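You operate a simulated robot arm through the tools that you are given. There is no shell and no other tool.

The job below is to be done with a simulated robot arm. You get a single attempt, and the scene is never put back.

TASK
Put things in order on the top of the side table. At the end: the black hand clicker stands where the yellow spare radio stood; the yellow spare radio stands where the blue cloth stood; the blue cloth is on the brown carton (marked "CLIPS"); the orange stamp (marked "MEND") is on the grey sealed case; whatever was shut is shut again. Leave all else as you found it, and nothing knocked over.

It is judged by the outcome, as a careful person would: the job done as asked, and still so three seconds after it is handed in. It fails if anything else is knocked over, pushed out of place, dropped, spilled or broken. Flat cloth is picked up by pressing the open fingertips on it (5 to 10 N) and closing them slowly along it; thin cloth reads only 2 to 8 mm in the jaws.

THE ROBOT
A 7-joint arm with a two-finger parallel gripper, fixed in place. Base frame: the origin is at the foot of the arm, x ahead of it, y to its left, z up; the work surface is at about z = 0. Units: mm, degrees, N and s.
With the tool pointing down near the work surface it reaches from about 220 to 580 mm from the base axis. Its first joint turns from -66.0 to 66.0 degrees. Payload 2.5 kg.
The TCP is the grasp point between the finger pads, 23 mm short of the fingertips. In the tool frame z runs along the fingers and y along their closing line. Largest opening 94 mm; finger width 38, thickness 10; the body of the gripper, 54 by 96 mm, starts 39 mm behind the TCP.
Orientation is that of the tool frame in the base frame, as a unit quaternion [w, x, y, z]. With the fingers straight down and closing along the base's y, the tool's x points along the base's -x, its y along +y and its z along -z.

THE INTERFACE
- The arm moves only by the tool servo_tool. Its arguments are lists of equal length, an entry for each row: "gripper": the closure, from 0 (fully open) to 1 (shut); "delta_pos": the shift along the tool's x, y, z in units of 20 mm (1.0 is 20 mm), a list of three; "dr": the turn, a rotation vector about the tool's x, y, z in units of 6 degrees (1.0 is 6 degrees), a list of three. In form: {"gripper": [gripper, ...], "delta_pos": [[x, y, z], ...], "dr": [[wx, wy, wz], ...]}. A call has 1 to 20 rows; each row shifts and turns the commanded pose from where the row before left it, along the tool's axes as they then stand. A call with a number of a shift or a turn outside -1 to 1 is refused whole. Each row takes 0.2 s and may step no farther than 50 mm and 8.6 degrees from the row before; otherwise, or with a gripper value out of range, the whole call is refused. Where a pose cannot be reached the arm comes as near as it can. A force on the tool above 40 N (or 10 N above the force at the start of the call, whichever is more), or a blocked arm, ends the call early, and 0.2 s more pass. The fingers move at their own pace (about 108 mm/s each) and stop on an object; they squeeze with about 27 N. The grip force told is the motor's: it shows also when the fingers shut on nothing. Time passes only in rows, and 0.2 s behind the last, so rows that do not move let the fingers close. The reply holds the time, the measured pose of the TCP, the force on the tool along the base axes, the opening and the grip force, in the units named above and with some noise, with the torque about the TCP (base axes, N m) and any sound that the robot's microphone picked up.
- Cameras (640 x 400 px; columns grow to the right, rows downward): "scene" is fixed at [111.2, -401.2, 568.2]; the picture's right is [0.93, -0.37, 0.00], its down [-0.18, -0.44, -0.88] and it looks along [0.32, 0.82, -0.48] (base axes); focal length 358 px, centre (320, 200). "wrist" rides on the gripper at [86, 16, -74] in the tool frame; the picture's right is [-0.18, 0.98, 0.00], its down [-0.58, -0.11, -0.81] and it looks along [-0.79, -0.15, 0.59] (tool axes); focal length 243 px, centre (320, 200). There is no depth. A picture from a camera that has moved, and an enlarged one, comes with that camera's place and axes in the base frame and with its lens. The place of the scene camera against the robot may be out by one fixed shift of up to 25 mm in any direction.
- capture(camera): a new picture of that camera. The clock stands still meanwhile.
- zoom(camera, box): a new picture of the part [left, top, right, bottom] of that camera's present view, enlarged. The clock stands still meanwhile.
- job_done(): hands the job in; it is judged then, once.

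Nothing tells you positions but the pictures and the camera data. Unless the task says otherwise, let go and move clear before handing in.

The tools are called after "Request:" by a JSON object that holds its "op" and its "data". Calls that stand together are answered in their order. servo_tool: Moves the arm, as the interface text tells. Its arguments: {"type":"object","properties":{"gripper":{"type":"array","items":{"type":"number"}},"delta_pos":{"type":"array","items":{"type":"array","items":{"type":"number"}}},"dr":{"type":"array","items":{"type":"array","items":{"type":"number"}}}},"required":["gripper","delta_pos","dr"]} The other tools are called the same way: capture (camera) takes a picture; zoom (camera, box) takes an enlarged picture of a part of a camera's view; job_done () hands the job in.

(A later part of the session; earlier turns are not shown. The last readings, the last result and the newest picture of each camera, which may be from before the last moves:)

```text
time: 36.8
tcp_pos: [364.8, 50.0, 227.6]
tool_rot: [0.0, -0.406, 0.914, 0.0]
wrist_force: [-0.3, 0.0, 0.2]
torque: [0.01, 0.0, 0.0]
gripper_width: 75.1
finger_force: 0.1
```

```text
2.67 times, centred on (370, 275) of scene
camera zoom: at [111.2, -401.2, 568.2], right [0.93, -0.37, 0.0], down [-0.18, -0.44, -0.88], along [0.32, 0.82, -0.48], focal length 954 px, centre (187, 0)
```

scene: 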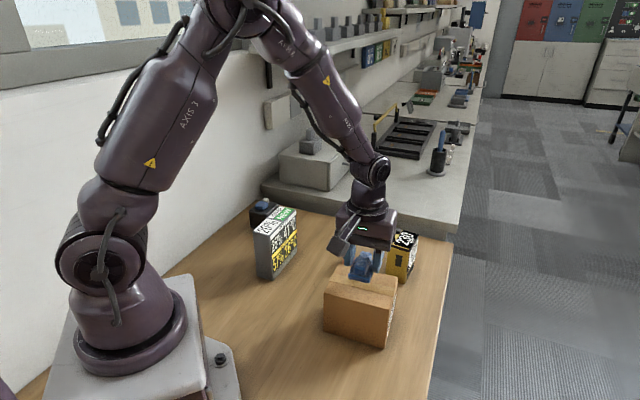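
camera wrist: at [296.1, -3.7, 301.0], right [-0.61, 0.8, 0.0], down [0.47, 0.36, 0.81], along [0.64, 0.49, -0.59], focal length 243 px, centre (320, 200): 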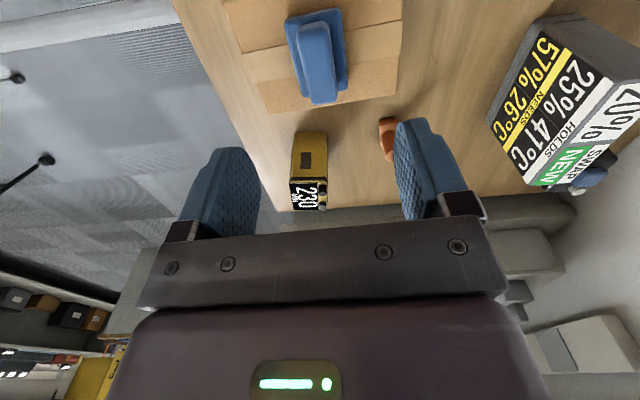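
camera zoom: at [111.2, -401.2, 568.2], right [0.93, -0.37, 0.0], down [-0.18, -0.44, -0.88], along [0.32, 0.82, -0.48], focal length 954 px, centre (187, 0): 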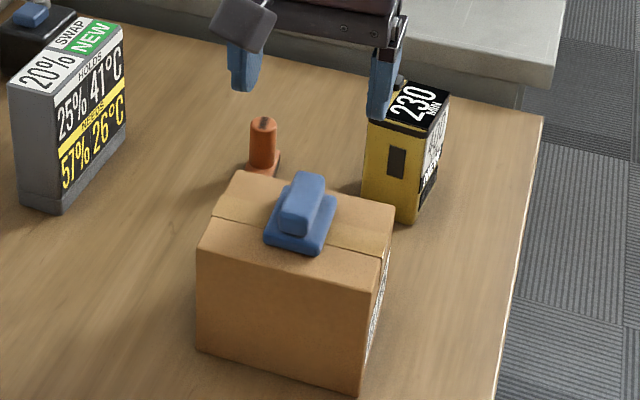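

The cloth rests flat on the carton. Next is the radio: it stands roughly at (520, 147), about 47 x 63 x 93 mm, turned about 38°. I'll move above it to measure it closely.

Request:
{"op": "servo_tool", "data": {"gripper": [0.2, 0.2, 0.2, 0.2, 0.2, 0.2, 0.2, 0.2, 0.2, 0.2, 0.2, 0.2], "delta_pos": [[0, 0, 0], [0, 0, 0], [-0.91, -0.095, 0.138], [-0.91, -0.095, 0.138], [-0.91, -0.095, 0.138], [-0.91, -0.095, 0.138], [-0.91, -0.095, 0.138], [-0.91, -0.095, 0.138], [-0.91, -0.095, 0.138], [-0.91, -0.095, 0.138], [-0.91, -0.095, 0.138], [-0.91, -0.095, 0.138]], "dr": [[0, 0, 0.83], [0, 0, 0.83], [0, 0, 0], [0, 0, 0], [0, 0, 0], [0, 0, 0], [0, 0, 0], [0, 0, 0], [0, 0, 0], [0, 0, 0], [0, 0, 0], [0, 0, 0]]}}

Request:
{"op": "capture", "data": {"camera": "wrist"}}

Request:
{"op": "zoom", "data": {"camera": "wrist", "box": [240, 0, 400, 130]}}

```text
time: 39.4
tcp_pos: [520.5, 146.4, 198.3]
tool_rot: [0.0, -0.325, 0.946, 0.0]
wrist_force: [-0.5, 0.1, -0.3]
torque: [0.0, -0.01, 0.02]
gripper_width: 75.3
finger_force: 0.0
```

```text
taken
camera wrist: at [443.5, 105.8, 272.6], right [-0.46, 0.89, 0.0], down [0.53, 0.27, 0.81], along [0.72, 0.37, -0.59], focal length 243 px, centre (320, 200)
```

wrist: 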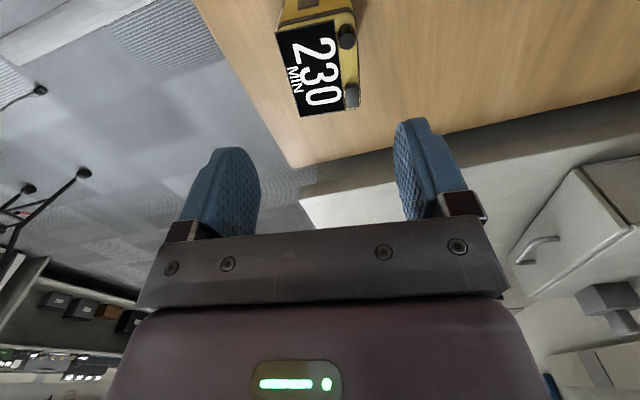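

```text
3.08 times, centred on (320, 65) of wrist
camera zoom: at [443.5, 105.8, 272.6], right [-0.46, 0.89, 0.0], down [0.53, 0.27, 0.81], along [0.72, 0.37, -0.59], focal length 746 px, centre (320, 615)
```

zoom: 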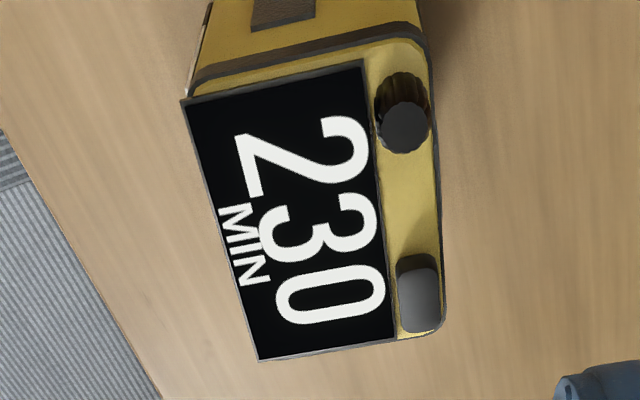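

The radio measures about 51 x 63 mm, top at z = 93, centred at (521.5, 148.5), long axis 38°, with the fingers already lined up across its narrow width. I'll lower the open fingers on either side, staying clear of its knobs.

Request:
{"op": "servo_tool", "data": {"gripper": [0.15, 0.15, 0.15, 0.15, 0.15], "delta_pos": [[-0.1, 0.05, 0.5], [0, 0, 0.8], [0, 0, 0.8], [0, 0, 0.8], [0, 0, 0.5]], "dr": [[0, 0, 0], [0, 0, 0], [0, 0, 0], [0, 0, 0], [0, 0, 0]]}}

Request:
{"op": "capture", "data": {"camera": "wrist"}}

Request:
{"op": "zoom", "data": {"camera": "scene", "box": [330, 180, 450, 300]}}

```text
time: 40.6
tcp_pos: [520.8, 148.0, 130.0]
tool_rot: [-0.001, -0.325, 0.946, 0.001]
wrist_force: [-0.3, 0.1, 0.8]
torque: [0.0, 0.0, 0.04]
gripper_width: 79.8
finger_force: 0.1
```

```text
taken
camera wrist: at [444.3, 107.6, 204.7], right [-0.46, 0.89, 0.0], down [0.53, 0.27, 0.81], along [0.72, 0.37, -0.59], focal length 243 px, centre (320, 200)
```

wrist: 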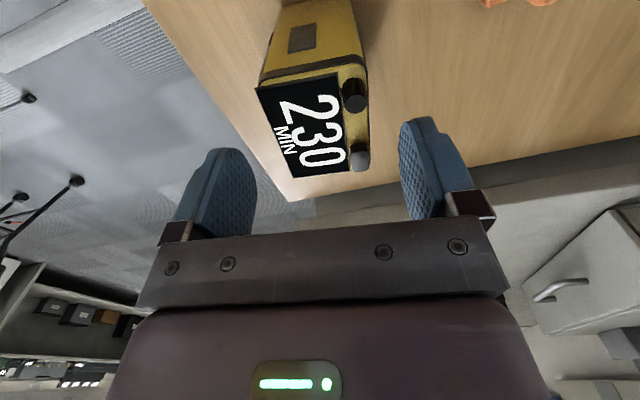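

```text
3.33 times, centred on (390, 240) of scene
camera zoom: at [111.2, -401.2, 568.2], right [0.93, -0.37, 0.0], down [-0.18, -0.44, -0.88], along [0.32, 0.82, -0.48], focal length 1192 px, centre (87, 67)
```

zoom: 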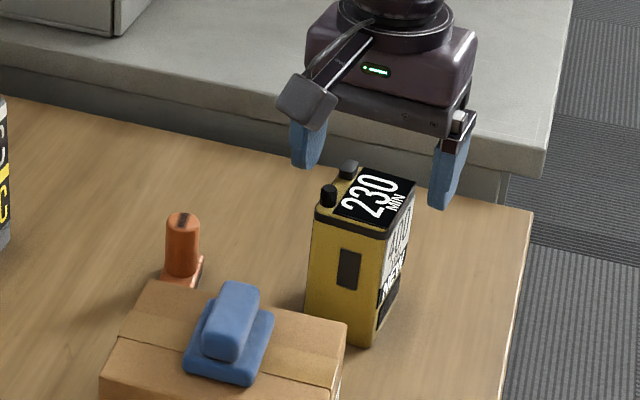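

The fingers straddle the radio evenly. I'll lower the last 50 mm and check the clearance above the knobs.

Request:
{"op": "servo_tool", "data": {"gripper": [0.15, 0.15, 0.15, 0.15, 0.15], "delta_pos": [[0, 0, 0.6], [0, 0, 0.6], [0, 0, 0.6], [0, 0, 0.5], [0, 0, 0.2]], "dr": [[0, 0, 0], [0, 0, 0], [0, 0, 0], [0, 0, 0], [0, 0, 0]]}}

Request:
{"op": "capture", "data": {"camera": "wrist"}}

Request:
{"op": "zoom", "data": {"camera": "scene", "box": [350, 190, 450, 290]}}

```text
time: 41.8
tcp_pos: [520.4, 149.2, 80.1]
tool_rot: [0.0, -0.325, 0.946, 0.0]
wrist_force: [0.3, -0.6, -0.4]
torque: [-0.03, 0.01, 0.0]
gripper_width: 79.7
finger_force: 0.1
```

```text
taken
camera wrist: at [444.0, 108.1, 154.9], right [-0.46, 0.89, 0.0], down [0.53, 0.27, 0.81], along [0.72, 0.37, -0.59], focal length 243 px, centre (320, 200)
```

wrist: 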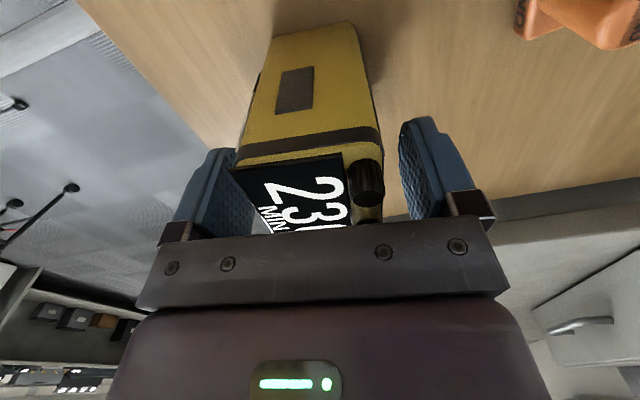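

```text
4.00 times, centred on (400, 240) of scene
camera zoom: at [111.2, -401.2, 568.2], right [0.93, -0.37, 0.0], down [-0.18, -0.44, -0.88], along [0.32, 0.82, -0.48], focal length 1431 px, centre (0, 40)
```

zoom: 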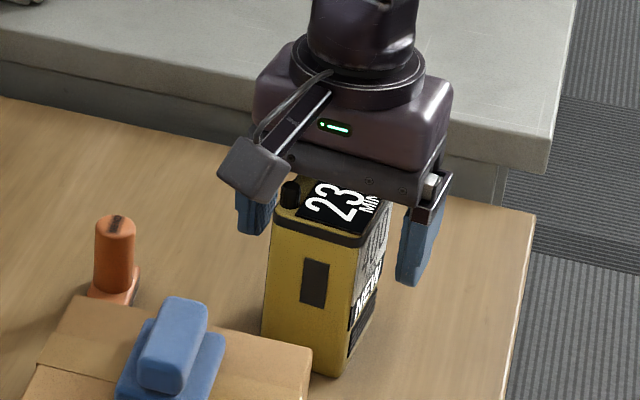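

The tool is aligned within about a millimetre and clear of the knobs. I'll close on the radio's long sides.

Request:
{"op": "servo_tool", "data": {"gripper": [0.25, 0.32, 0.38, 0.42, 0.46, 0.6, 0.8, 1, 1], "delta_pos": [[0, 0, 0], [0, 0, 0], [0, 0, 0], [0, 0, 0], [0, 0, 0], [0, 0, 0], [0, 0, 0], [0, 0, 0], [0, 0, 0]], "dr": [[0, 0, 0], [0, 0, 0], [0, 0, 0], [0, 0, 0], [0, 0, 0], [0, 0, 0], [0, 0, 0], [0, 0, 0], [0, 0, 0]]}}

Request:
{"op": "servo_tool", "data": {"gripper": [1, 1, 1, 1], "delta_pos": [[0, 0, -0.1], [0, 0, -0.2], [0, 0, -0.3], [0, 0, -0.3]], "dr": [[0, 0, 0], [0, 0, 0], [0, 0, 0], [0, 0, 0]]}}

Request:
{"op": "capture", "data": {"camera": "wrist"}}

Request:
{"op": "zoom", "data": {"camera": "scene", "box": [350, 190, 450, 290]}}

```text
time: 43.8
tcp_pos: [521.5, 148.3, 80.6]
tool_rot: [0.0, -0.325, 0.946, 0.0]
wrist_force: [0.0, 1.4, 0.0]
torque: [0.02, -0.04, 0.01]
gripper_width: 49.8
finger_force: 27.5
```

```text
time: 44.8
tcp_pos: [521.8, 148.6, 99.3]
tool_rot: [0.0, -0.325, 0.946, 0.0]
wrist_force: [0.3, -0.7, -3.5]
torque: [0.0, -0.03, 0.03]
gripper_width: 50.0
finger_force: 26.9
```

```text
taken
camera wrist: at [444.2, 107.9, 173.1], right [-0.46, 0.89, 0.0], down [0.53, 0.27, 0.81], along [0.72, 0.37, -0.59], focal length 243 px, centre (320, 200)
```

wrist: 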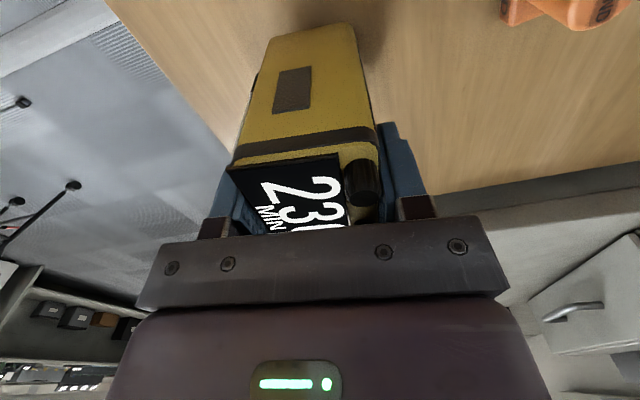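

```text
4.00 times, centred on (400, 240) of scene
camera zoom: at [111.2, -401.2, 568.2], right [0.93, -0.37, 0.0], down [-0.18, -0.44, -0.88], along [0.32, 0.82, -0.48], focal length 1431 px, centre (0, 40)
```

zoom: 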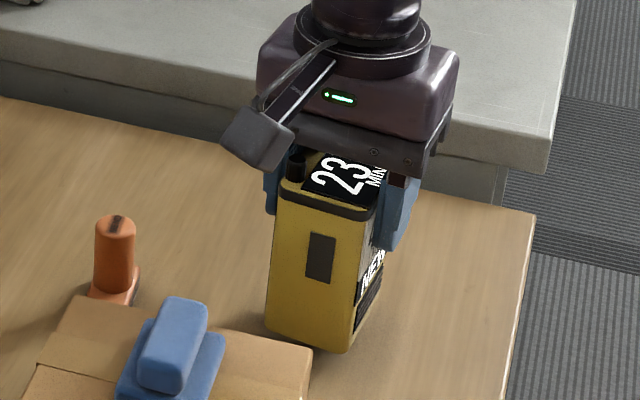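

The radio is held firmly (about 350 g). I'll lift it well clear and carry it to where the cloth lay.

Request:
{"op": "servo_tool", "data": {"gripper": [1, 1, 1, 1, 1, 1, 1], "delta_pos": [[0, 0, -0.3], [0, 0, -0.6], [0, 0, -0.7], [0, 0, -0.7], [0, 0, -0.7], [0, 0, -0.4], [0, 0, -0.15]], "dr": [[0, 0, 0], [0, 0, 0], [0, 0, 0], [0, 0, 0], [0, 0, 0], [0, 0, 0], [0, 0, 0]]}}

Request:
{"op": "servo_tool", "data": {"gripper": [1, 1, 1, 1, 1, 1, 1, 1, 1, 1, 1, 1, 1, 1, 1, 1], "delta_pos": [[-0.07, 0.24, 0], [-0.14, 0.5, 0], [-0.196, 0.676, 0], [-0.196, 0.676, 0], [-0.196, 0.676, 0], [-0.196, 0.676, 0], [-0.196, 0.676, 0], [-0.196, 0.676, 0], [-0.196, 0.676, 0], [-0.196, 0.676, 0], [-0.196, 0.676, 0], [-0.196, 0.676, 0], [-0.196, 0.676, 0], [-0.196, 0.676, 0], [-0.12, 0.4, 0], [-0.06, 0.2, 0]], "dr": [[0, 0, 0], [0, 0, 0], [0, 0, 0], [0, 0, 0], [0, 0, 0], [0, 0, 0], [0, 0, 0], [0, 0, 0], [0, 0, 0], [0, 0, 0], [0, 0, 0], [0, 0, 0], [0, 0, 0], [0, 0, 0], [0, 0, 0], [0, 0, 0]]}}

Request:
{"op": "capture", "data": {"camera": "wrist"}}

Request:
{"op": "capture", "data": {"camera": "scene"}}

```text
time: 46.4
tcp_pos: [521.0, 148.1, 170.9]
tool_rot: [0.0, -0.325, 0.946, 0.0]
wrist_force: [0.2, 0.6, -3.4]
torque: [0.0, -0.03, 0.02]
gripper_width: 49.8
finger_force: 26.6
```

```text
time: 49.8
tcp_pos: [447.4, 331.0, 169.5]
tool_rot: [0.0, -0.325, 0.946, -0.001]
wrist_force: [0.6, 0.4, -2.3]
torque: [0.02, 0.01, 0.03]
gripper_width: 50.0
finger_force: 26.7
```

```text
taken
camera wrist: at [370.8, 290.4, 243.8], right [-0.46, 0.89, 0.0], down [0.53, 0.27, 0.81], along [0.72, 0.37, -0.59], focal length 243 px, centre (320, 200)
```

wrist: 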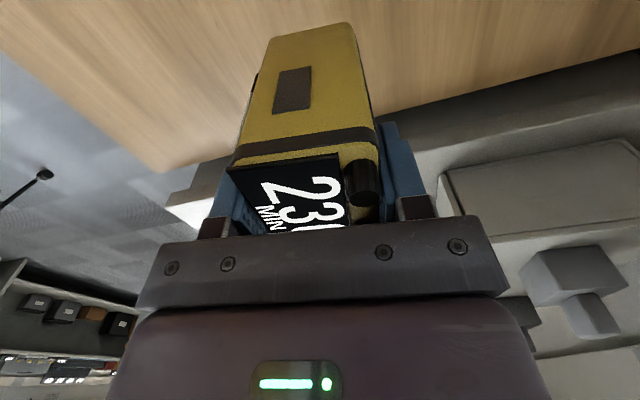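

```text
taken
```

scene: 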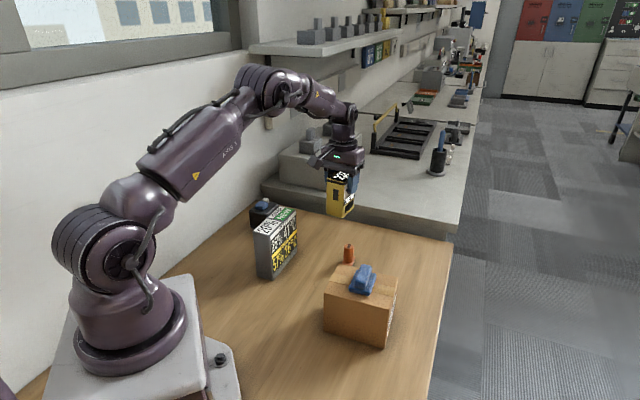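

The radio is above the cloth's old spot. I'll lower it to a few millimetres above the table.

Request:
{"op": "servo_tool", "data": {"gripper": [1, 1, 1, 1, 1, 1, 1, 1], "delta_pos": [[-0.05, 0, 0.4], [0, 0, 0.7], [0, 0, 0.7], [0, 0, 0.7], [0, 0, 0.7], [0, 0, 0.5], [0, 0, 0.3], [0, 0, 0.2]], "dr": [[0, 0, 0], [0, 0, 0], [0, 0, 0], [0, 0, 0], [0, 0, 0], [0, 0, 0], [0, 0, 0], [0, 0, 0]]}}

Request:
{"op": "servo_tool", "data": {"gripper": [1, 1], "delta_pos": [[0, 0, 0.08], [0, 0, 0.04]], "dr": [[0, 0, 0], [0, 0, 0]]}}

```text
time: 51.6
tcp_pos: [448.7, 333.0, 84.9]
tool_rot: [0.0, -0.325, 0.946, 0.0]
wrist_force: [-0.4, 1.1, -3.3]
torque: [0.01, -0.04, -0.03]
gripper_width: 49.8
finger_force: 27.2
```

```text
time: 52.2
tcp_pos: [449.1, 331.6, 83.0]
tool_rot: [0.0, -0.325, 0.946, 0.0]
wrist_force: [0.4, -0.2, -2.2]
torque: [0.02, 0.0, 0.01]
gripper_width: 50.1
finger_force: 26.9
```

Request:
{"op": "servo_tool", "data": {"gripper": [1, 1], "delta_pos": [[0, 0, 0.04], [0, 0, 0.03]], "dr": [[0, 0, 0], [0, 0, 0]]}}

Request:
{"op": "servo_tool", "data": {"gripper": [1], "delta_pos": [[0, 0, 0.03]], "dr": [[0, 0, 0]]}}

```text
time: 52.8
tcp_pos: [449.5, 331.0, 82.3]
tool_rot: [0.0, -0.325, 0.946, 0.0]
wrist_force: [-0.3, -0.7, -2.7]
torque: [0.0, 0.03, 0.0]
gripper_width: 50.1
finger_force: 26.7
```

```text
time: 53.2
tcp_pos: [449.1, 331.5, 82.1]
tool_rot: [0.0, -0.324, 0.946, -0.001]
wrist_force: [0.5, 0.1, -3.0]
torque: [0.02, -0.01, 0.01]
gripper_width: 49.8
finger_force: 26.9
```

No contact with the table yet. I'll continue in small steps until the force shows it has touched down.

Request:
{"op": "servo_tool", "data": {"gripper": [1], "delta_pos": [[0, 0, 0.04]], "dr": [[0, 0, 0]]}}

Request:
{"op": "servo_tool", "data": {"gripper": [1], "delta_pos": [[0, 0, 0.03]], "dr": [[0, 0, 0]]}}

```text
time: 53.6
tcp_pos: [448.0, 331.3, 82.6]
tool_rot: [-0.001, -0.325, 0.946, 0.001]
wrist_force: [0.0, -0.4, -1.0]
torque: [-0.02, -0.01, 0.0]
gripper_width: 49.8
finger_force: 26.8
```

```text
time: 54.0
tcp_pos: [449.1, 330.5, 82.3]
tool_rot: [-0.001, -0.324, 0.946, 0.0]
wrist_force: [-3.5, -2.9, 7.8]
torque: [-0.22, 0.42, 0.01]
gripper_width: 50.0
finger_force: 26.6
```

It has touched down with light force. I'll open slowly and rise straight up.

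Request:
{"op": "servo_tool", "data": {"gripper": [0.4, 0.3, 0.2, 0.15, 0.15], "delta_pos": [[0, 0, -0.02], [0, 0, 0], [0, 0, 0], [0, 0, 0], [0, 0, 0]], "dr": [[0, 0, 0], [0, 0, 0], [0, 0, 0], [0, 0, 0], [0, 0, 0]]}}

Request:
{"op": "zoom", "data": {"camera": "scene", "box": [300, 160, 400, 260]}}

Request:
{"op": "capture", "data": {"camera": "wrist"}}

```text
time: 55.2
tcp_pos: [449.1, 334.2, 80.5]
tool_rot: [0.0, -0.325, 0.946, 0.001]
wrist_force: [0.1, 0.2, -0.3]
torque: [-0.01, 0.02, 0.0]
gripper_width: 79.9
finger_force: 0.1
```

```text
4.00 times, centred on (350, 210) of scene
camera zoom: at [111.2, -401.2, 568.2], right [0.93, -0.37, 0.0], down [-0.18, -0.44, -0.88], along [0.32, 0.82, -0.48], focal length 1431 px, centre (200, 160)
```

zoom: 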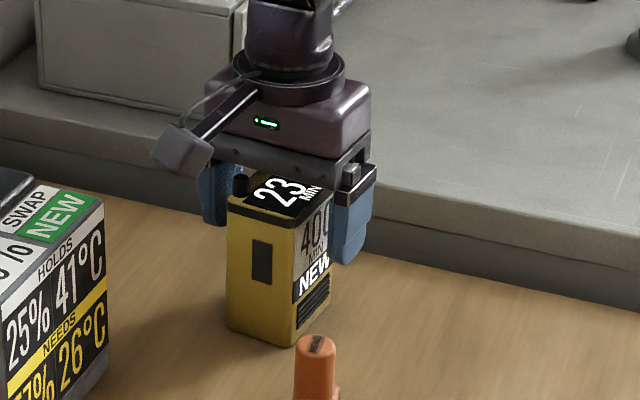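

```text
taken
camera wrist: at [371.8, 291.3, 154.7], right [-0.46, 0.89, 0.0], down [0.53, 0.27, 0.81], along [0.72, 0.37, -0.59], focal length 243 px, centre (320, 200)
```

wrist: 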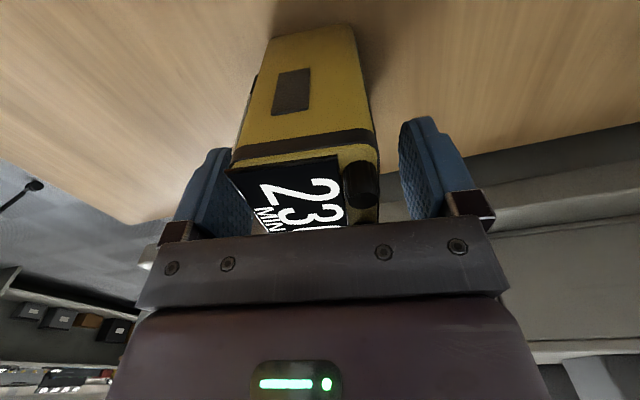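

The radio stands where the cloth lay. I'll rise clear and move above the clicker, which I place near (279, 473), about 64 x 55 mm with its top at z = 57.

Request:
{"op": "servo_tool", "data": {"gripper": [0.15, 0.15, 0.15, 0.15, 0.15, 0.15, 0.15, 0.15, 0.15], "delta_pos": [[0, 0, -0.3], [0, 0, -0.6], [0, 0, -0.8], [0, 0, -1], [0, 0, -1], [0, 0, -1], [0, 0, -1], [0, 0, -1], [0, 0, -0.8]], "dr": [[0, 0, 0], [0, 0, 0], [0, 0, 0], [0, 0, 0], [0, 0, 0], [0, 0, 0], [0, 0, 0], [0, 0, 0], [0, 0, -0.9]]}}

Request:
{"op": "zoom", "data": {"camera": "wrist", "box": [220, 0, 420, 125]}}

Request:
{"op": "zoom", "data": {"camera": "scene", "box": [230, 160, 430, 300]}}

```text
time: 57.2
tcp_pos: [450.1, 331.6, 231.2]
tool_rot: [0.0, -0.369, 0.929, 0.0]
wrist_force: [0.5, 0.1, -0.6]
torque: [0.04, 0.01, 0.01]
gripper_width: 79.8
finger_force: 0.0
```

```text
3.20 times, centred on (320, 62) of wrist
camera zoom: at [376.4, 284.3, 304.8], right [-0.54, 0.84, 0.0], down [0.5, 0.32, 0.81], along [0.68, 0.44, -0.59], focal length 776 px, centre (320, 640)
```

zoom: 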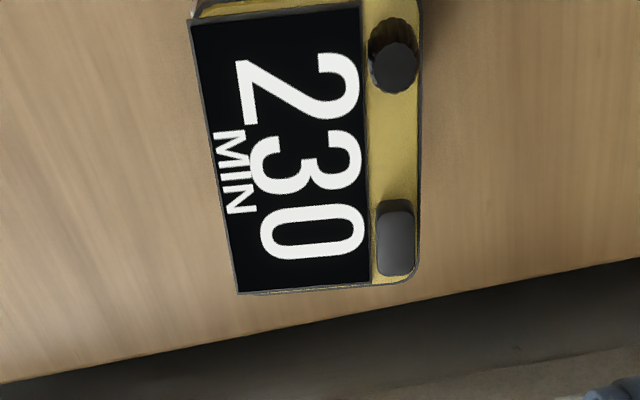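

```text
2.86 times, centred on (330, 230) of scene
camera zoom: at [111.2, -401.2, 568.2], right [0.93, -0.37, 0.0], down [-0.18, -0.44, -0.88], along [0.32, 0.82, -0.48], focal length 1022 px, centre (291, 114)
```

zoom: 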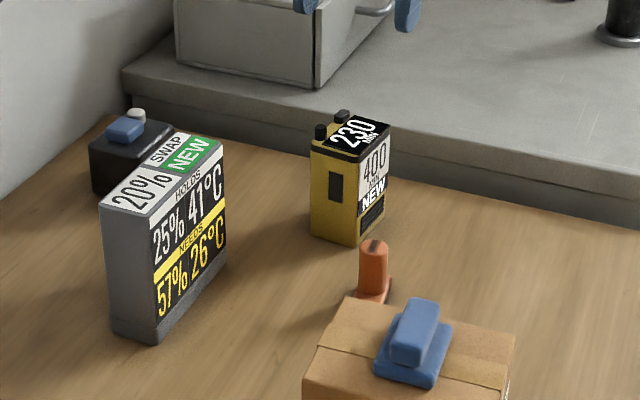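

The radio stands upright on the cloth's former place. Now I'll move over above the clicker for a close look.

Request:
{"op": "servo_tool", "data": {"gripper": [0.1, 0.1, 0.1, 0.1, 0.1, 0.1, 0.1, 0.1, 0.1, 0.1, 0.1, 0.1, 0.1], "delta_pos": [[0.105, 0.845, 0.19], [0.105, 0.845, 0.19], [0.105, 0.845, 0.19], [0.105, 0.845, 0.19], [0.105, 0.845, 0.19], [0.105, 0.845, 0.19], [0.105, 0.845, 0.19], [0.105, 0.845, 0.19], [0.105, 0.845, 0.19], [0.105, 0.845, 0.19], [0.105, 0.845, 0.19], [0.105, 0.845, 0.19], [0.105, 0.845, 0.19]], "dr": [[0, 0, 0], [0, 0, 0], [0, 0, 0], [0, 0, 0], [0, 0, 0], [0, 0, 0], [0, 0, 0], [0, 0, 0], [0, 0, 0], [0, 0, 0], [0, 0, 0], [0, 0, 0], [0, 0, 0]]}}

Request:
{"op": "capture", "data": {"camera": "wrist"}}

Request:
{"op": "zoom", "data": {"camera": "wrist", "box": [220, 0, 420, 125]}}

Request:
{"op": "capture", "data": {"camera": "scene"}}

```text
time: 60.0
tcp_pos: [278.8, 472.6, 181.3]
tool_rot: [0.0, -0.369, 0.93, 0.001]
wrist_force: [-0.8, 0.3, 0.3]
torque: [0.01, 0.0, -0.03]
gripper_width: 84.6
finger_force: 0.0
```

```text
taken
camera wrist: at [205.4, 425.2, 255.6], right [-0.54, 0.84, 0.0], down [0.5, 0.32, 0.81], along [0.68, 0.44, -0.59], focal length 243 px, centre (320, 200)
```

wrist: 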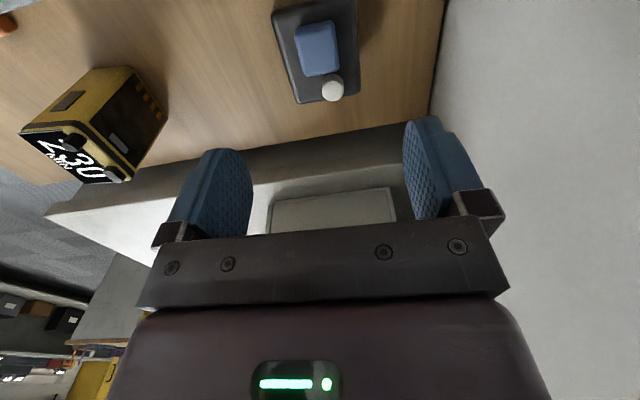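

```text
3.20 times, centred on (320, 62) of wrist
camera zoom: at [205.4, 425.2, 255.6], right [-0.54, 0.84, 0.0], down [0.5, 0.32, 0.81], along [0.68, 0.44, -0.59], focal length 776 px, centre (320, 640)
```

zoom: 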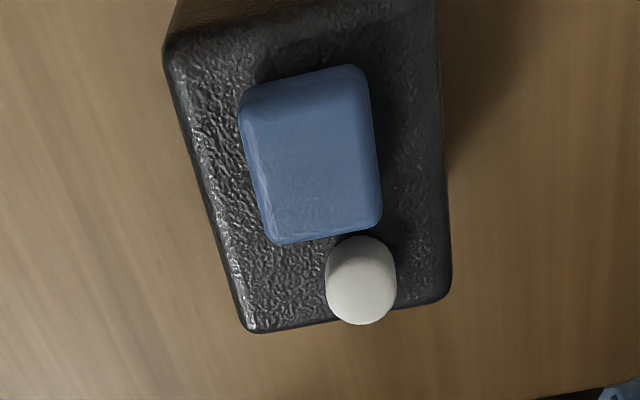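

```text
taken
```

scene: 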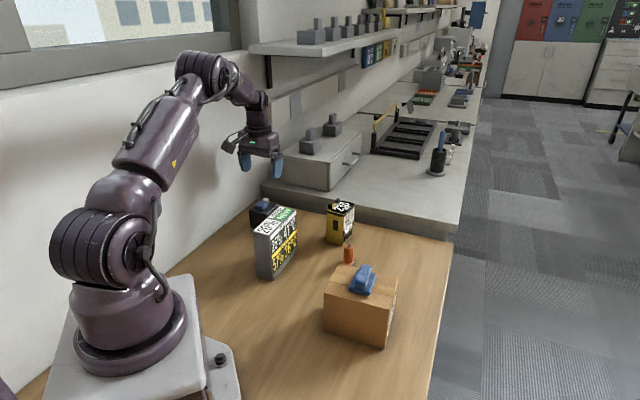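

The clicker's centre is about (278, 473), 68 x 57 mm at 43.5°, and the tool is lined up with it. I'll lower partway with the fingers on either side and check.

Request:
{"op": "servo_tool", "data": {"gripper": [0.1, 0.1, 0.1, 0.1, 0.1], "delta_pos": [[0.0, 0.03, 0.8], [0, 0, 0.9], [0, 0, 0.9], [0, 0, 0.9], [0, 0, 0.5]], "dr": [[0, 0, 0], [0, 0, 0], [0, 0, 0], [0, 0, 0], [0, 0, 0]]}}

Request:
{"op": "capture", "data": {"camera": "wrist"}}

Request:
{"op": "zoom", "data": {"camera": "scene", "box": [220, 130, 320, 230]}}

```text
time: 61.2
tcp_pos: [279.0, 473.2, 101.2]
tool_rot: [0.001, -0.369, 0.929, 0.0]
wrist_force: [-0.3, 0.4, 1.0]
torque: [-0.01, 0.03, -0.02]
gripper_width: 84.7
finger_force: 0.0
```

```text
taken
camera wrist: at [205.3, 425.9, 175.4], right [-0.54, 0.84, 0.0], down [0.5, 0.32, 0.81], along [0.68, 0.44, -0.59], focal length 243 px, centre (320, 200)
```

wrist: 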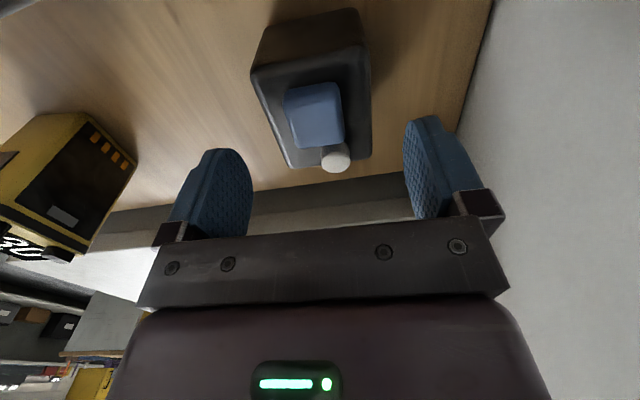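

```text
4.00 times, centred on (270, 180) of scene
camera zoom: at [111.2, -401.2, 568.2], right [0.93, -0.37, 0.0], down [-0.18, -0.44, -0.88], along [0.32, 0.82, -0.48], focal length 1431 px, centre (520, 280)
```

zoom: 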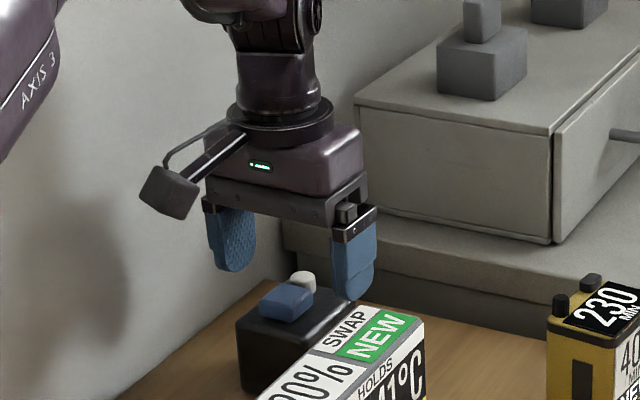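

The fingers straddle the clicker with room on both sides. I'll lower to z about 45, staying clear of the button and knob on top.

Request:
{"op": "servo_tool", "data": {"gripper": [0.1, 0.1, 0.1, 0.1, 0.1], "delta_pos": [[0, 0, 0.6], [0, 0, 0.7], [0, 0, 0.7], [0, 0, 0.5], [0, 0, 0.3]], "dr": [[0, 0, 0], [0, 0, 0], [0, 0, 0], [0, 0, 0], [0, 0, 0]]}}

Request:
{"op": "capture", "data": {"camera": "wrist"}}

Request:
{"op": "zoom", "data": {"camera": "scene", "box": [220, 150, 320, 250]}}

```text
time: 62.4
tcp_pos: [277.7, 473.3, 45.0]
tool_rot: [-0.001, -0.369, 0.929, -0.001]
wrist_force: [0.0, -0.1, 0.4]
torque: [-0.01, -0.04, 0.0]
gripper_width: 84.4
finger_force: 0.0
```

```text
taken
camera wrist: at [205.0, 425.7, 119.5], right [-0.54, 0.84, 0.0], down [0.5, 0.32, 0.81], along [0.68, 0.44, -0.59], focal length 243 px, centre (320, 200)
```

wrist: 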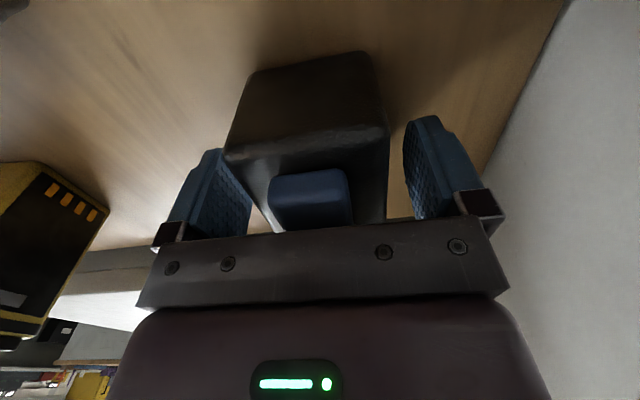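

```text
4.00 times, centred on (270, 200) of scene
camera zoom: at [111.2, -401.2, 568.2], right [0.93, -0.37, 0.0], down [-0.18, -0.44, -0.88], along [0.32, 0.82, -0.48], focal length 1431 px, centre (520, 200)
```

zoom: 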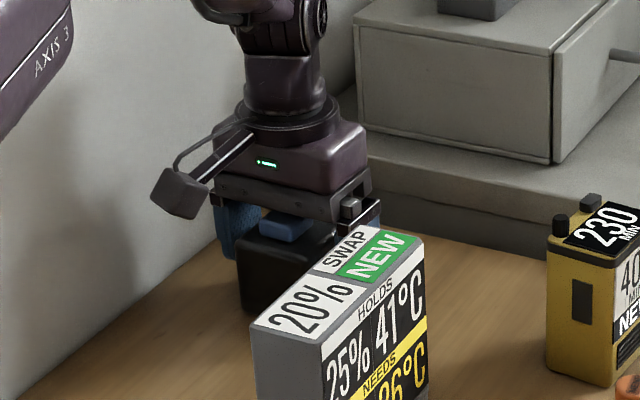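

No contact with the button. I'll close slowly on the sides of the clicker and then lift a little.

Request:
{"op": "servo_tool", "data": {"gripper": [0.18, 0.25, 0.31, 0.36, 0.4, 0.5, 0.7, 1, 1], "delta_pos": [[0, 0, 0], [0, 0, 0], [0, 0, 0], [0, 0, 0], [0, 0, 0], [0, 0, 0], [0, 0, 0], [0, 0, 0], [0, 0, 0]], "dr": [[0, 0, 0], [0, 0, 0], [0, 0, 0], [0, 0, 0], [0, 0, 0], [0, 0, 0], [0, 0, 0], [0, 0, 0], [0, 0, 0]]}}

Request:
{"op": "servo_tool", "data": {"gripper": [1, 1, 1, 1], "delta_pos": [[0, 0, -0.1], [0, 0, -0.2], [0, 0, -0.3], [0, 0, -0.3]], "dr": [[0, 0, 0], [0, 0, 0], [0, 0, 0], [0, 0, 0]]}}

Request:
{"op": "capture", "data": {"camera": "wrist"}}

Request:
{"op": "zoom", "data": {"camera": "scene", "box": [220, 150, 320, 250]}}

```text
time: 64.4
tcp_pos: [277.7, 473.5, 46.3]
tool_rot: [0.001, -0.369, 0.929, 0.0]
wrist_force: [0.5, -0.3, 1.4]
torque: [0.12, 0.05, 0.03]
gripper_width: 59.9
finger_force: 27.4
```

```text
time: 65.4
tcp_pos: [278.5, 472.8, 63.8]
tool_rot: [0.0, -0.369, 0.929, 0.0]
wrist_force: [-0.5, -0.3, -2.3]
torque: [0.03, 0.0, -0.01]
gripper_width: 59.9
finger_force: 27.1
```

```text
taken
camera wrist: at [205.4, 425.4, 137.1], right [-0.54, 0.84, 0.0], down [0.5, 0.32, 0.81], along [0.68, 0.44, -0.59], focal length 243 px, centre (320, 200)
```

wrist: 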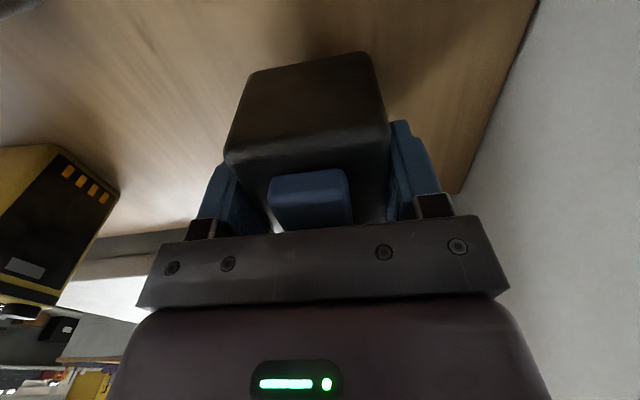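

```text
4.00 times, centred on (270, 200) of scene
camera zoom: at [111.2, -401.2, 568.2], right [0.93, -0.37, 0.0], down [-0.18, -0.44, -0.88], along [0.32, 0.82, -0.48], focal length 1431 px, centre (520, 200)
```

zoom: 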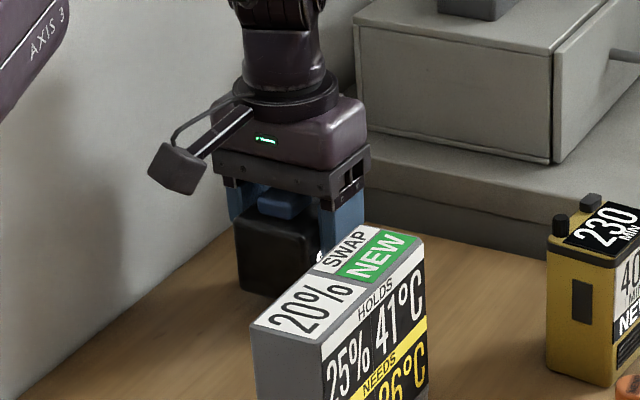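

The clicker is held evenly by its sides and the count should be unchanged. I'll lift it to z = 200 so it clears everything, then carry it towards the radio's old spot.

Request:
{"op": "servo_tool", "data": {"gripper": [1, 1, 1, 1, 1, 1, 1, 1, 1, 1], "delta_pos": [[0, 0, -0.3], [0, 0, -0.6], [0, 0, -0.8], [0, 0, -0.9], [0, 0, -0.9], [0, 0, -0.9], [0, 0, -0.9], [0, 0, -0.8], [0, 0, -0.5], [0, 0, -0.2]], "dr": [[0, 0, 0], [0, 0, 0], [0, 0, 0], [0, 0, 0], [0, 0, 0], [0, 0, 0], [0, 0, 0], [0, 0, 0], [0, 0, 0], [0, 0, 0]]}}

Request:
{"op": "servo_tool", "data": {"gripper": [1, 1, 1, 1, 1, 1, 1, 1, 1, 1, 1, 1, 1, 1, 1], "delta_pos": [[0.03, -0.3, 0], [0.06, -0.5, 0], [0.08, -0.71, 0], [0.08, -0.71, 0], [0.08, -0.71, 0], [0.08, -0.71, 0], [0.08, -0.71, 0], [0.08, -0.71, 0], [0.08, -0.71, 0], [0.08, -0.71, 0], [0.08, -0.71, 0], [0.08, -0.71, 0], [0.08, -0.71, 0], [0.08, -0.71, 0], [0.08, -0.71, 0]], "dr": [[0, 0, 0], [0, 0, 0], [0, 0, 0], [0, 0, 0], [0, 0, 0], [0, 0, 0], [0, 0, 0], [0, 0, 0], [0, 0, 0], [0, 0, 0], [0, 0, 0], [0, 0, 0], [0, 0, 0], [0, 0, 0], [0, 0, 0]]}}

Request:
{"op": "capture", "data": {"camera": "scene"}}

```text
time: 67.6
tcp_pos: [277.9, 473.3, 199.2]
tool_rot: [0.0, -0.368, 0.93, 0.0]
wrist_force: [0.3, -0.8, -2.6]
torque: [0.0, -0.01, -0.02]
gripper_width: 59.7
finger_force: 26.9
```

```text
time: 70.8
tcp_pos: [399.8, 310.5, 200.2]
tool_rot: [0.0, -0.37, 0.929, -0.001]
wrist_force: [-0.3, 0.0, -2.4]
torque: [0.0, -0.03, 0.05]
gripper_width: 59.9
finger_force: 26.7
```

```text
taken
```

scene: 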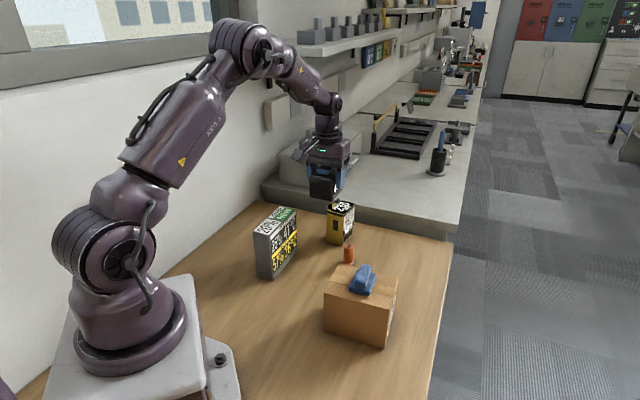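

The clicker is well clear above everything, halfway along. I'll carry on to above the radio's old spot at (521.5, 148.5).

Request:
{"op": "servo_tool", "data": {"gripper": [1, 1, 1, 1, 1, 1, 1, 1, 1, 1, 1, 1, 1, 1, 1, 1], "delta_pos": [[0.03, -0.3, 0], [0.06, -0.5, 0], [0.08, -0.71, 0], [0.08, -0.71, 0], [0.08, -0.71, 0], [0.08, -0.71, 0], [0.08, -0.71, 0], [0.08, -0.71, 0], [0.08, -0.71, 0], [0.08, -0.71, 0], [0.08, -0.71, 0], [0.08, -0.71, 0], [0.08, -0.71, 0], [0.08, -0.71, 0], [0.06, -0.5, 0], [0.02, -0.25, 0]], "dr": [[0, 0, 0], [0, 0, 0], [0, 0, 0], [0, 0, 0], [0, 0, 0], [0, 0, 0], [0, 0, 0], [0, 0, 0], [0, 0, 0], [0, 0, 0], [0, 0, 0], [0, 0, 0], [0, 0, 0], [0, 0, 0], [0, 0, 0], [0, 0, 0]]}}

Request:
{"op": "capture", "data": {"camera": "wrist"}}

Request:
{"op": "capture", "data": {"camera": "scene"}}

```text
time: 74.2
tcp_pos: [521.5, 148.9, 199.5]
tool_rot: [0.0, -0.369, 0.93, 0.0]
wrist_force: [0.9, -0.2, -2.6]
torque: [0.03, 0.01, 0.03]
gripper_width: 60.0
finger_force: 26.8
```

```text
taken
camera wrist: at [448.3, 102.0, 273.1], right [-0.54, 0.84, 0.0], down [0.5, 0.32, 0.81], along [0.68, 0.44, -0.59], focal length 243 px, centre (320, 200)
```

wrist: 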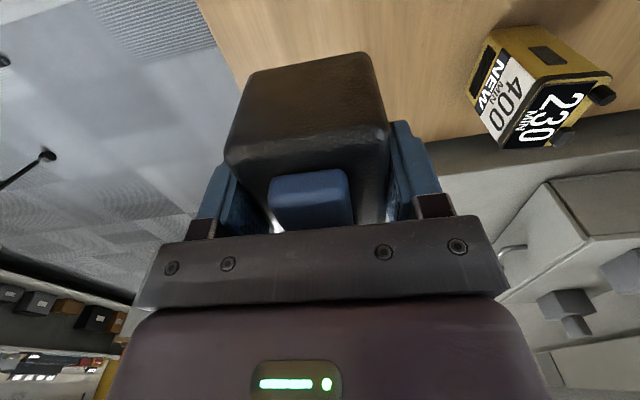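

```text
taken
```

scene: 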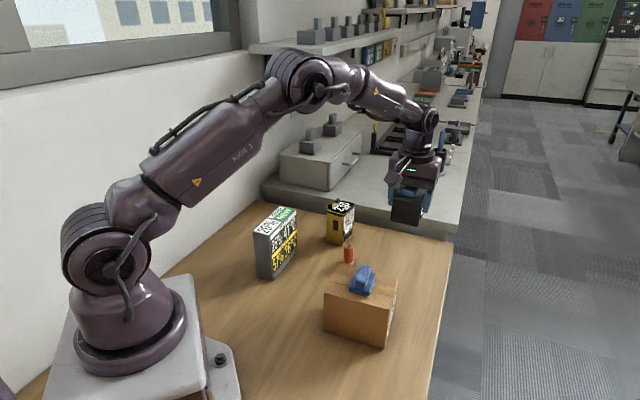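

The clicker hangs over the radio's old place. I'll lower it to just above the table.

Request:
{"op": "servo_tool", "data": {"gripper": [1, 1, 1, 1, 1, 1, 1, 1, 1, 1, 1], "delta_pos": [[0, 0, 0.3], [0, 0, 0.7], [0, 0, 0.9], [0, 0, 0.9], [0, 0, 0.9], [0, 0, 0.9], [0, 0, 0.9], [0, 0, 0.8], [0, 0, 0.6], [0, 0, 0.4], [0, 0, 0.15]], "dr": [[0, 0, 0], [0, 0, 0], [0, 0, 0], [0, 0, 0], [0, 0, 0], [0, 0, 0], [0, 0, 0], [0, 0, 0], [0, 0, 0], [0, 0, 0], [0, 0, 0]]}}

Request:
{"op": "zoom", "data": {"camera": "scene", "box": [340, 190, 460, 310]}}

```text
time: 76.6
tcp_pos: [521.5, 149.5, 50.5]
tool_rot: [0.0, -0.368, 0.93, -0.001]
wrist_force: [0.0, -0.1, -3.1]
torque: [-0.01, 0.02, 0.0]
gripper_width: 59.8
finger_force: 26.9
```

```text
3.33 times, centred on (400, 250) of scene
camera zoom: at [111.2, -401.2, 568.2], right [0.93, -0.37, 0.0], down [-0.18, -0.44, -0.88], along [0.32, 0.82, -0.48], focal length 1192 px, centre (53, 33)
```

zoom: 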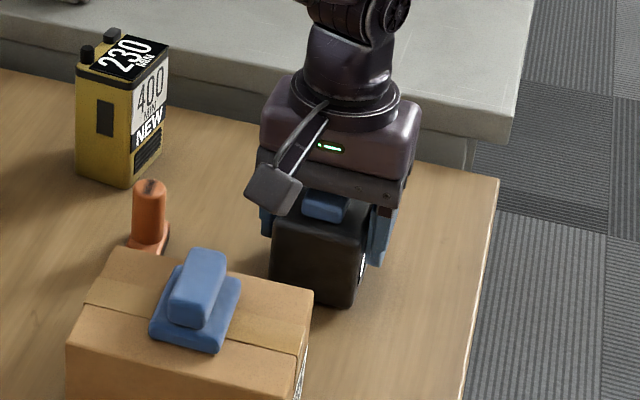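

It is about 4 mm above the table. I'll step down gently until it touches.

Request:
{"op": "servo_tool", "data": {"gripper": [1, 1], "delta_pos": [[0, 0, 0.08], [0, 0, 0.04]], "dr": [[0, 0, 0], [0, 0, 0]]}}

Request:
{"op": "servo_tool", "data": {"gripper": [1], "delta_pos": [[0, 0, 0.04]], "dr": [[0, 0, 0]]}}

Request:
{"op": "servo_tool", "data": {"gripper": [1], "delta_pos": [[0, 0, 0.03]], "dr": [[0, 0, 0]]}}

```text
time: 77.2
tcp_pos: [520.7, 149.2, 46.4]
tool_rot: [0.0, -0.369, 0.93, 0.0]
wrist_force: [0.4, 0.1, -2.9]
torque: [-0.02, -0.02, 0.02]
gripper_width: 60.2
finger_force: 26.9
```

```text
time: 77.6
tcp_pos: [521.3, 149.7, 47.6]
tool_rot: [0.0, -0.369, 0.93, 0.0]
wrist_force: [1.0, 0.3, -2.1]
torque: [0.05, 0.01, 0.02]
gripper_width: 59.9
finger_force: 27.0
```

```text
time: 78.0
tcp_pos: [521.2, 149.0, 47.2]
tool_rot: [0.0, -0.369, 0.929, 0.0]
wrist_force: [0.4, 0.7, -2.1]
torque: [0.01, 0.01, 0.0]
gripper_width: 60.2
finger_force: 27.1
```

Request:
{"op": "servo_tool", "data": {"gripper": [1], "delta_pos": [[0, 0, 0.03]], "dr": [[0, 0, 0]]}}

Request:
{"op": "servo_tool", "data": {"gripper": [1], "delta_pos": [[0, 0, 0.03]], "dr": [[0, 0, 0]]}}

```text
time: 78.4
tcp_pos: [521.2, 149.9, 46.0]
tool_rot: [0.001, -0.368, 0.93, 0.0]
wrist_force: [-0.7, 0.2, -2.9]
torque: [0.0, 0.03, 0.02]
gripper_width: 60.2
finger_force: 27.0
```

```text
time: 78.8
tcp_pos: [521.2, 149.7, 46.1]
tool_rot: [0.0, -0.369, 0.929, -0.001]
wrist_force: [-2.6, -0.5, 3.6]
torque: [0.03, 0.2, 0.04]
gripper_width: 60.2
finger_force: 27.0
```

The clicker has touched down lightly. I'll open slowly and check it before rising.

Request:
{"op": "servo_tool", "data": {"gripper": [0.3, 0.22, 0.15, 0.1, 0.1], "delta_pos": [[0, 0, 0], [0, 0, 0], [0, 0, 0], [0, 0, 0], [0, 0, 0]], "dr": [[0, 0, 0], [0, 0, 0], [0, 0, 0], [0, 0, 0], [0, 0, 0]]}}

Request:
{"op": "servo_tool", "data": {"gripper": [0.1, 0.1, 0.1, 0.1, 0.1, 0.1, 0.1, 0.1, 0.1], "delta_pos": [[0, 0, -0.3], [0, 0, -0.6], [0, 0, -0.8], [0, 0, -1], [0, 0, -1], [0, 0, -1], [0, 0, -1], [0, 0, -1], [0, 0, -0.8]], "dr": [[0, 0, 0], [0, 0, 0], [0, 0, 0], [0, 0, 0], [0, 0, 0], [0, 0, 0], [0, 0, 0], [0, 0, 0], [0, 0, 0]]}}

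Request:
{"op": "capture", "data": {"camera": "wrist"}}

Request:
{"op": "zoom", "data": {"camera": "scene", "box": [300, 180, 460, 320]}}

```text
time: 80.0
tcp_pos: [520.7, 148.8, 46.2]
tool_rot: [0.0, -0.369, 0.929, 0.0]
wrist_force: [0.3, -0.7, 0.0]
torque: [-0.01, 0.01, -0.02]
gripper_width: 84.7
finger_force: 0.1
```

```text
time: 82.0
tcp_pos: [519.7, 149.9, 195.3]
tool_rot: [-0.001, -0.369, 0.93, 0.0]
wrist_force: [-0.2, -0.7, 0.3]
torque: [0.03, -0.01, -0.01]
gripper_width: 84.6
finger_force: 0.1
```

```text
taken
camera wrist: at [448.0, 101.7, 269.3], right [-0.54, 0.84, 0.0], down [0.5, 0.32, 0.81], along [0.68, 0.44, -0.59], focal length 243 px, centre (320, 200)
```

wrist: 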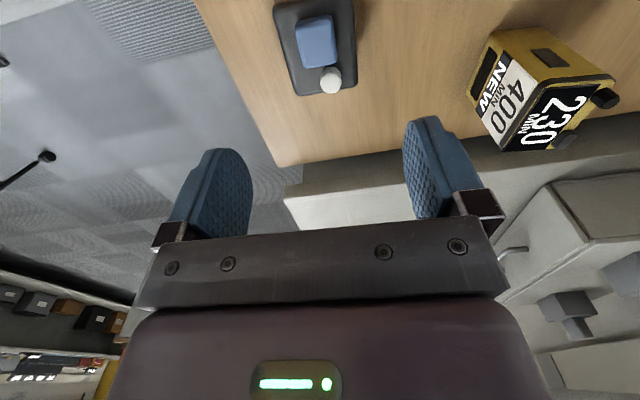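

```text
2.86 times, centred on (380, 250) of scene
camera zoom: at [111.2, -401.2, 568.2], right [0.93, -0.37, 0.0], down [-0.18, -0.44, -0.88], along [0.32, 0.82, -0.48], focal length 1022 px, centre (149, 57)
```

zoom: 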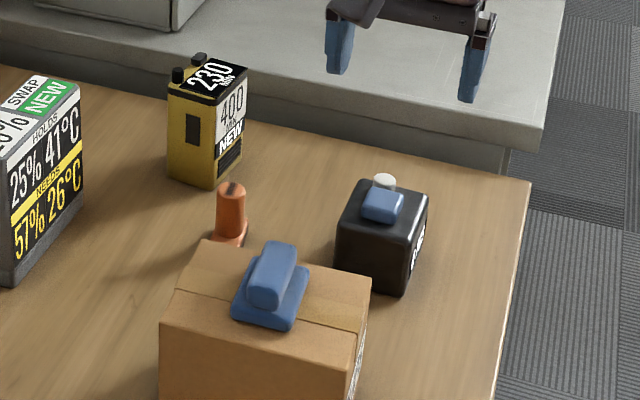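

The clicker stands upright on the radio's former spot. Next comes the orange stamp; I'll move above it and check the clicker's display too.

Request:
{"op": "servo_tool", "data": {"gripper": [0.1, 0.1, 0.1, 0.1, 0.1, 0.1, 0.1, 0.1], "delta_pos": [[0.17, 0.78, 0.2], [0.17, 0.78, 0.2], [0.17, 0.78, 0.2], [0.17, 0.78, 0.2], [0.17, 0.78, 0.2], [0.17, 0.78, 0.2], [0.17, 0.78, 0.2], [0.17, 0.78, 0.2]], "dr": [[0, 0, 0], [0, 0, 0], [0, 0, 0], [0, 0, 0], [0, 0, 0], [0, 0, 0], [0, 0, 0], [0, 0, 0]]}}

Request:
{"op": "capture", "data": {"camera": "wrist"}}

Request:
{"op": "zoom", "data": {"camera": "wrist", "box": [240, 0, 400, 120]}}

Request:
{"op": "zoom", "data": {"camera": "scene", "box": [370, 220, 430, 270]}}

```text
time: 83.8
tcp_pos: [415.9, 220.5, 163.4]
tool_rot: [0.0, -0.37, 0.929, 0.0]
wrist_force: [-0.2, -0.8, 0.5]
torque: [0.01, 0.02, 0.01]
gripper_width: 84.7
finger_force: 0.0
```

```text
taken
camera wrist: at [342.4, 174.1, 237.3], right [-0.54, 0.84, 0.0], down [0.5, 0.32, 0.81], along [0.68, 0.44, -0.59], focal length 243 px, centre (320, 200)
```

wrist: 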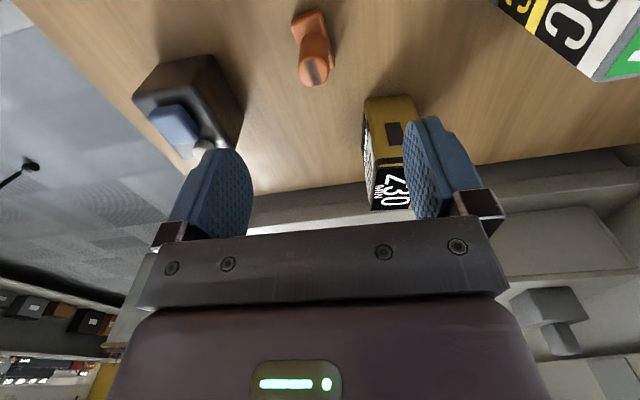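

```text
3.33 times, centred on (320, 60) of wrist
camera zoom: at [342.4, 174.1, 237.3], right [-0.54, 0.84, 0.0], down [0.5, 0.32, 0.81], along [0.68, 0.44, -0.59], focal length 809 px, centre (320, 667)
```

zoom: 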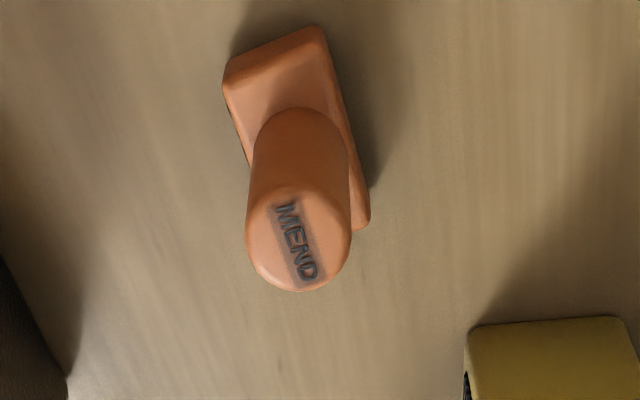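

```text
8.00 times, centred on (400, 245) of scene
camera zoom: at [111.2, -401.2, 568.2], right [0.93, -0.37, 0.0], down [-0.18, -0.44, -0.88], along [0.32, 0.82, -0.48], focal length 2861 px, centre (-320, -160)
```

zoom: 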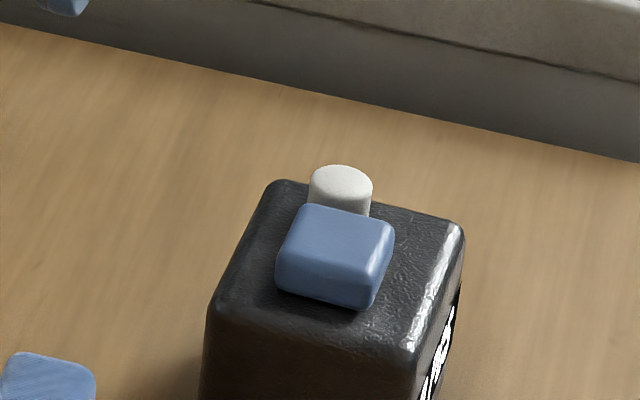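

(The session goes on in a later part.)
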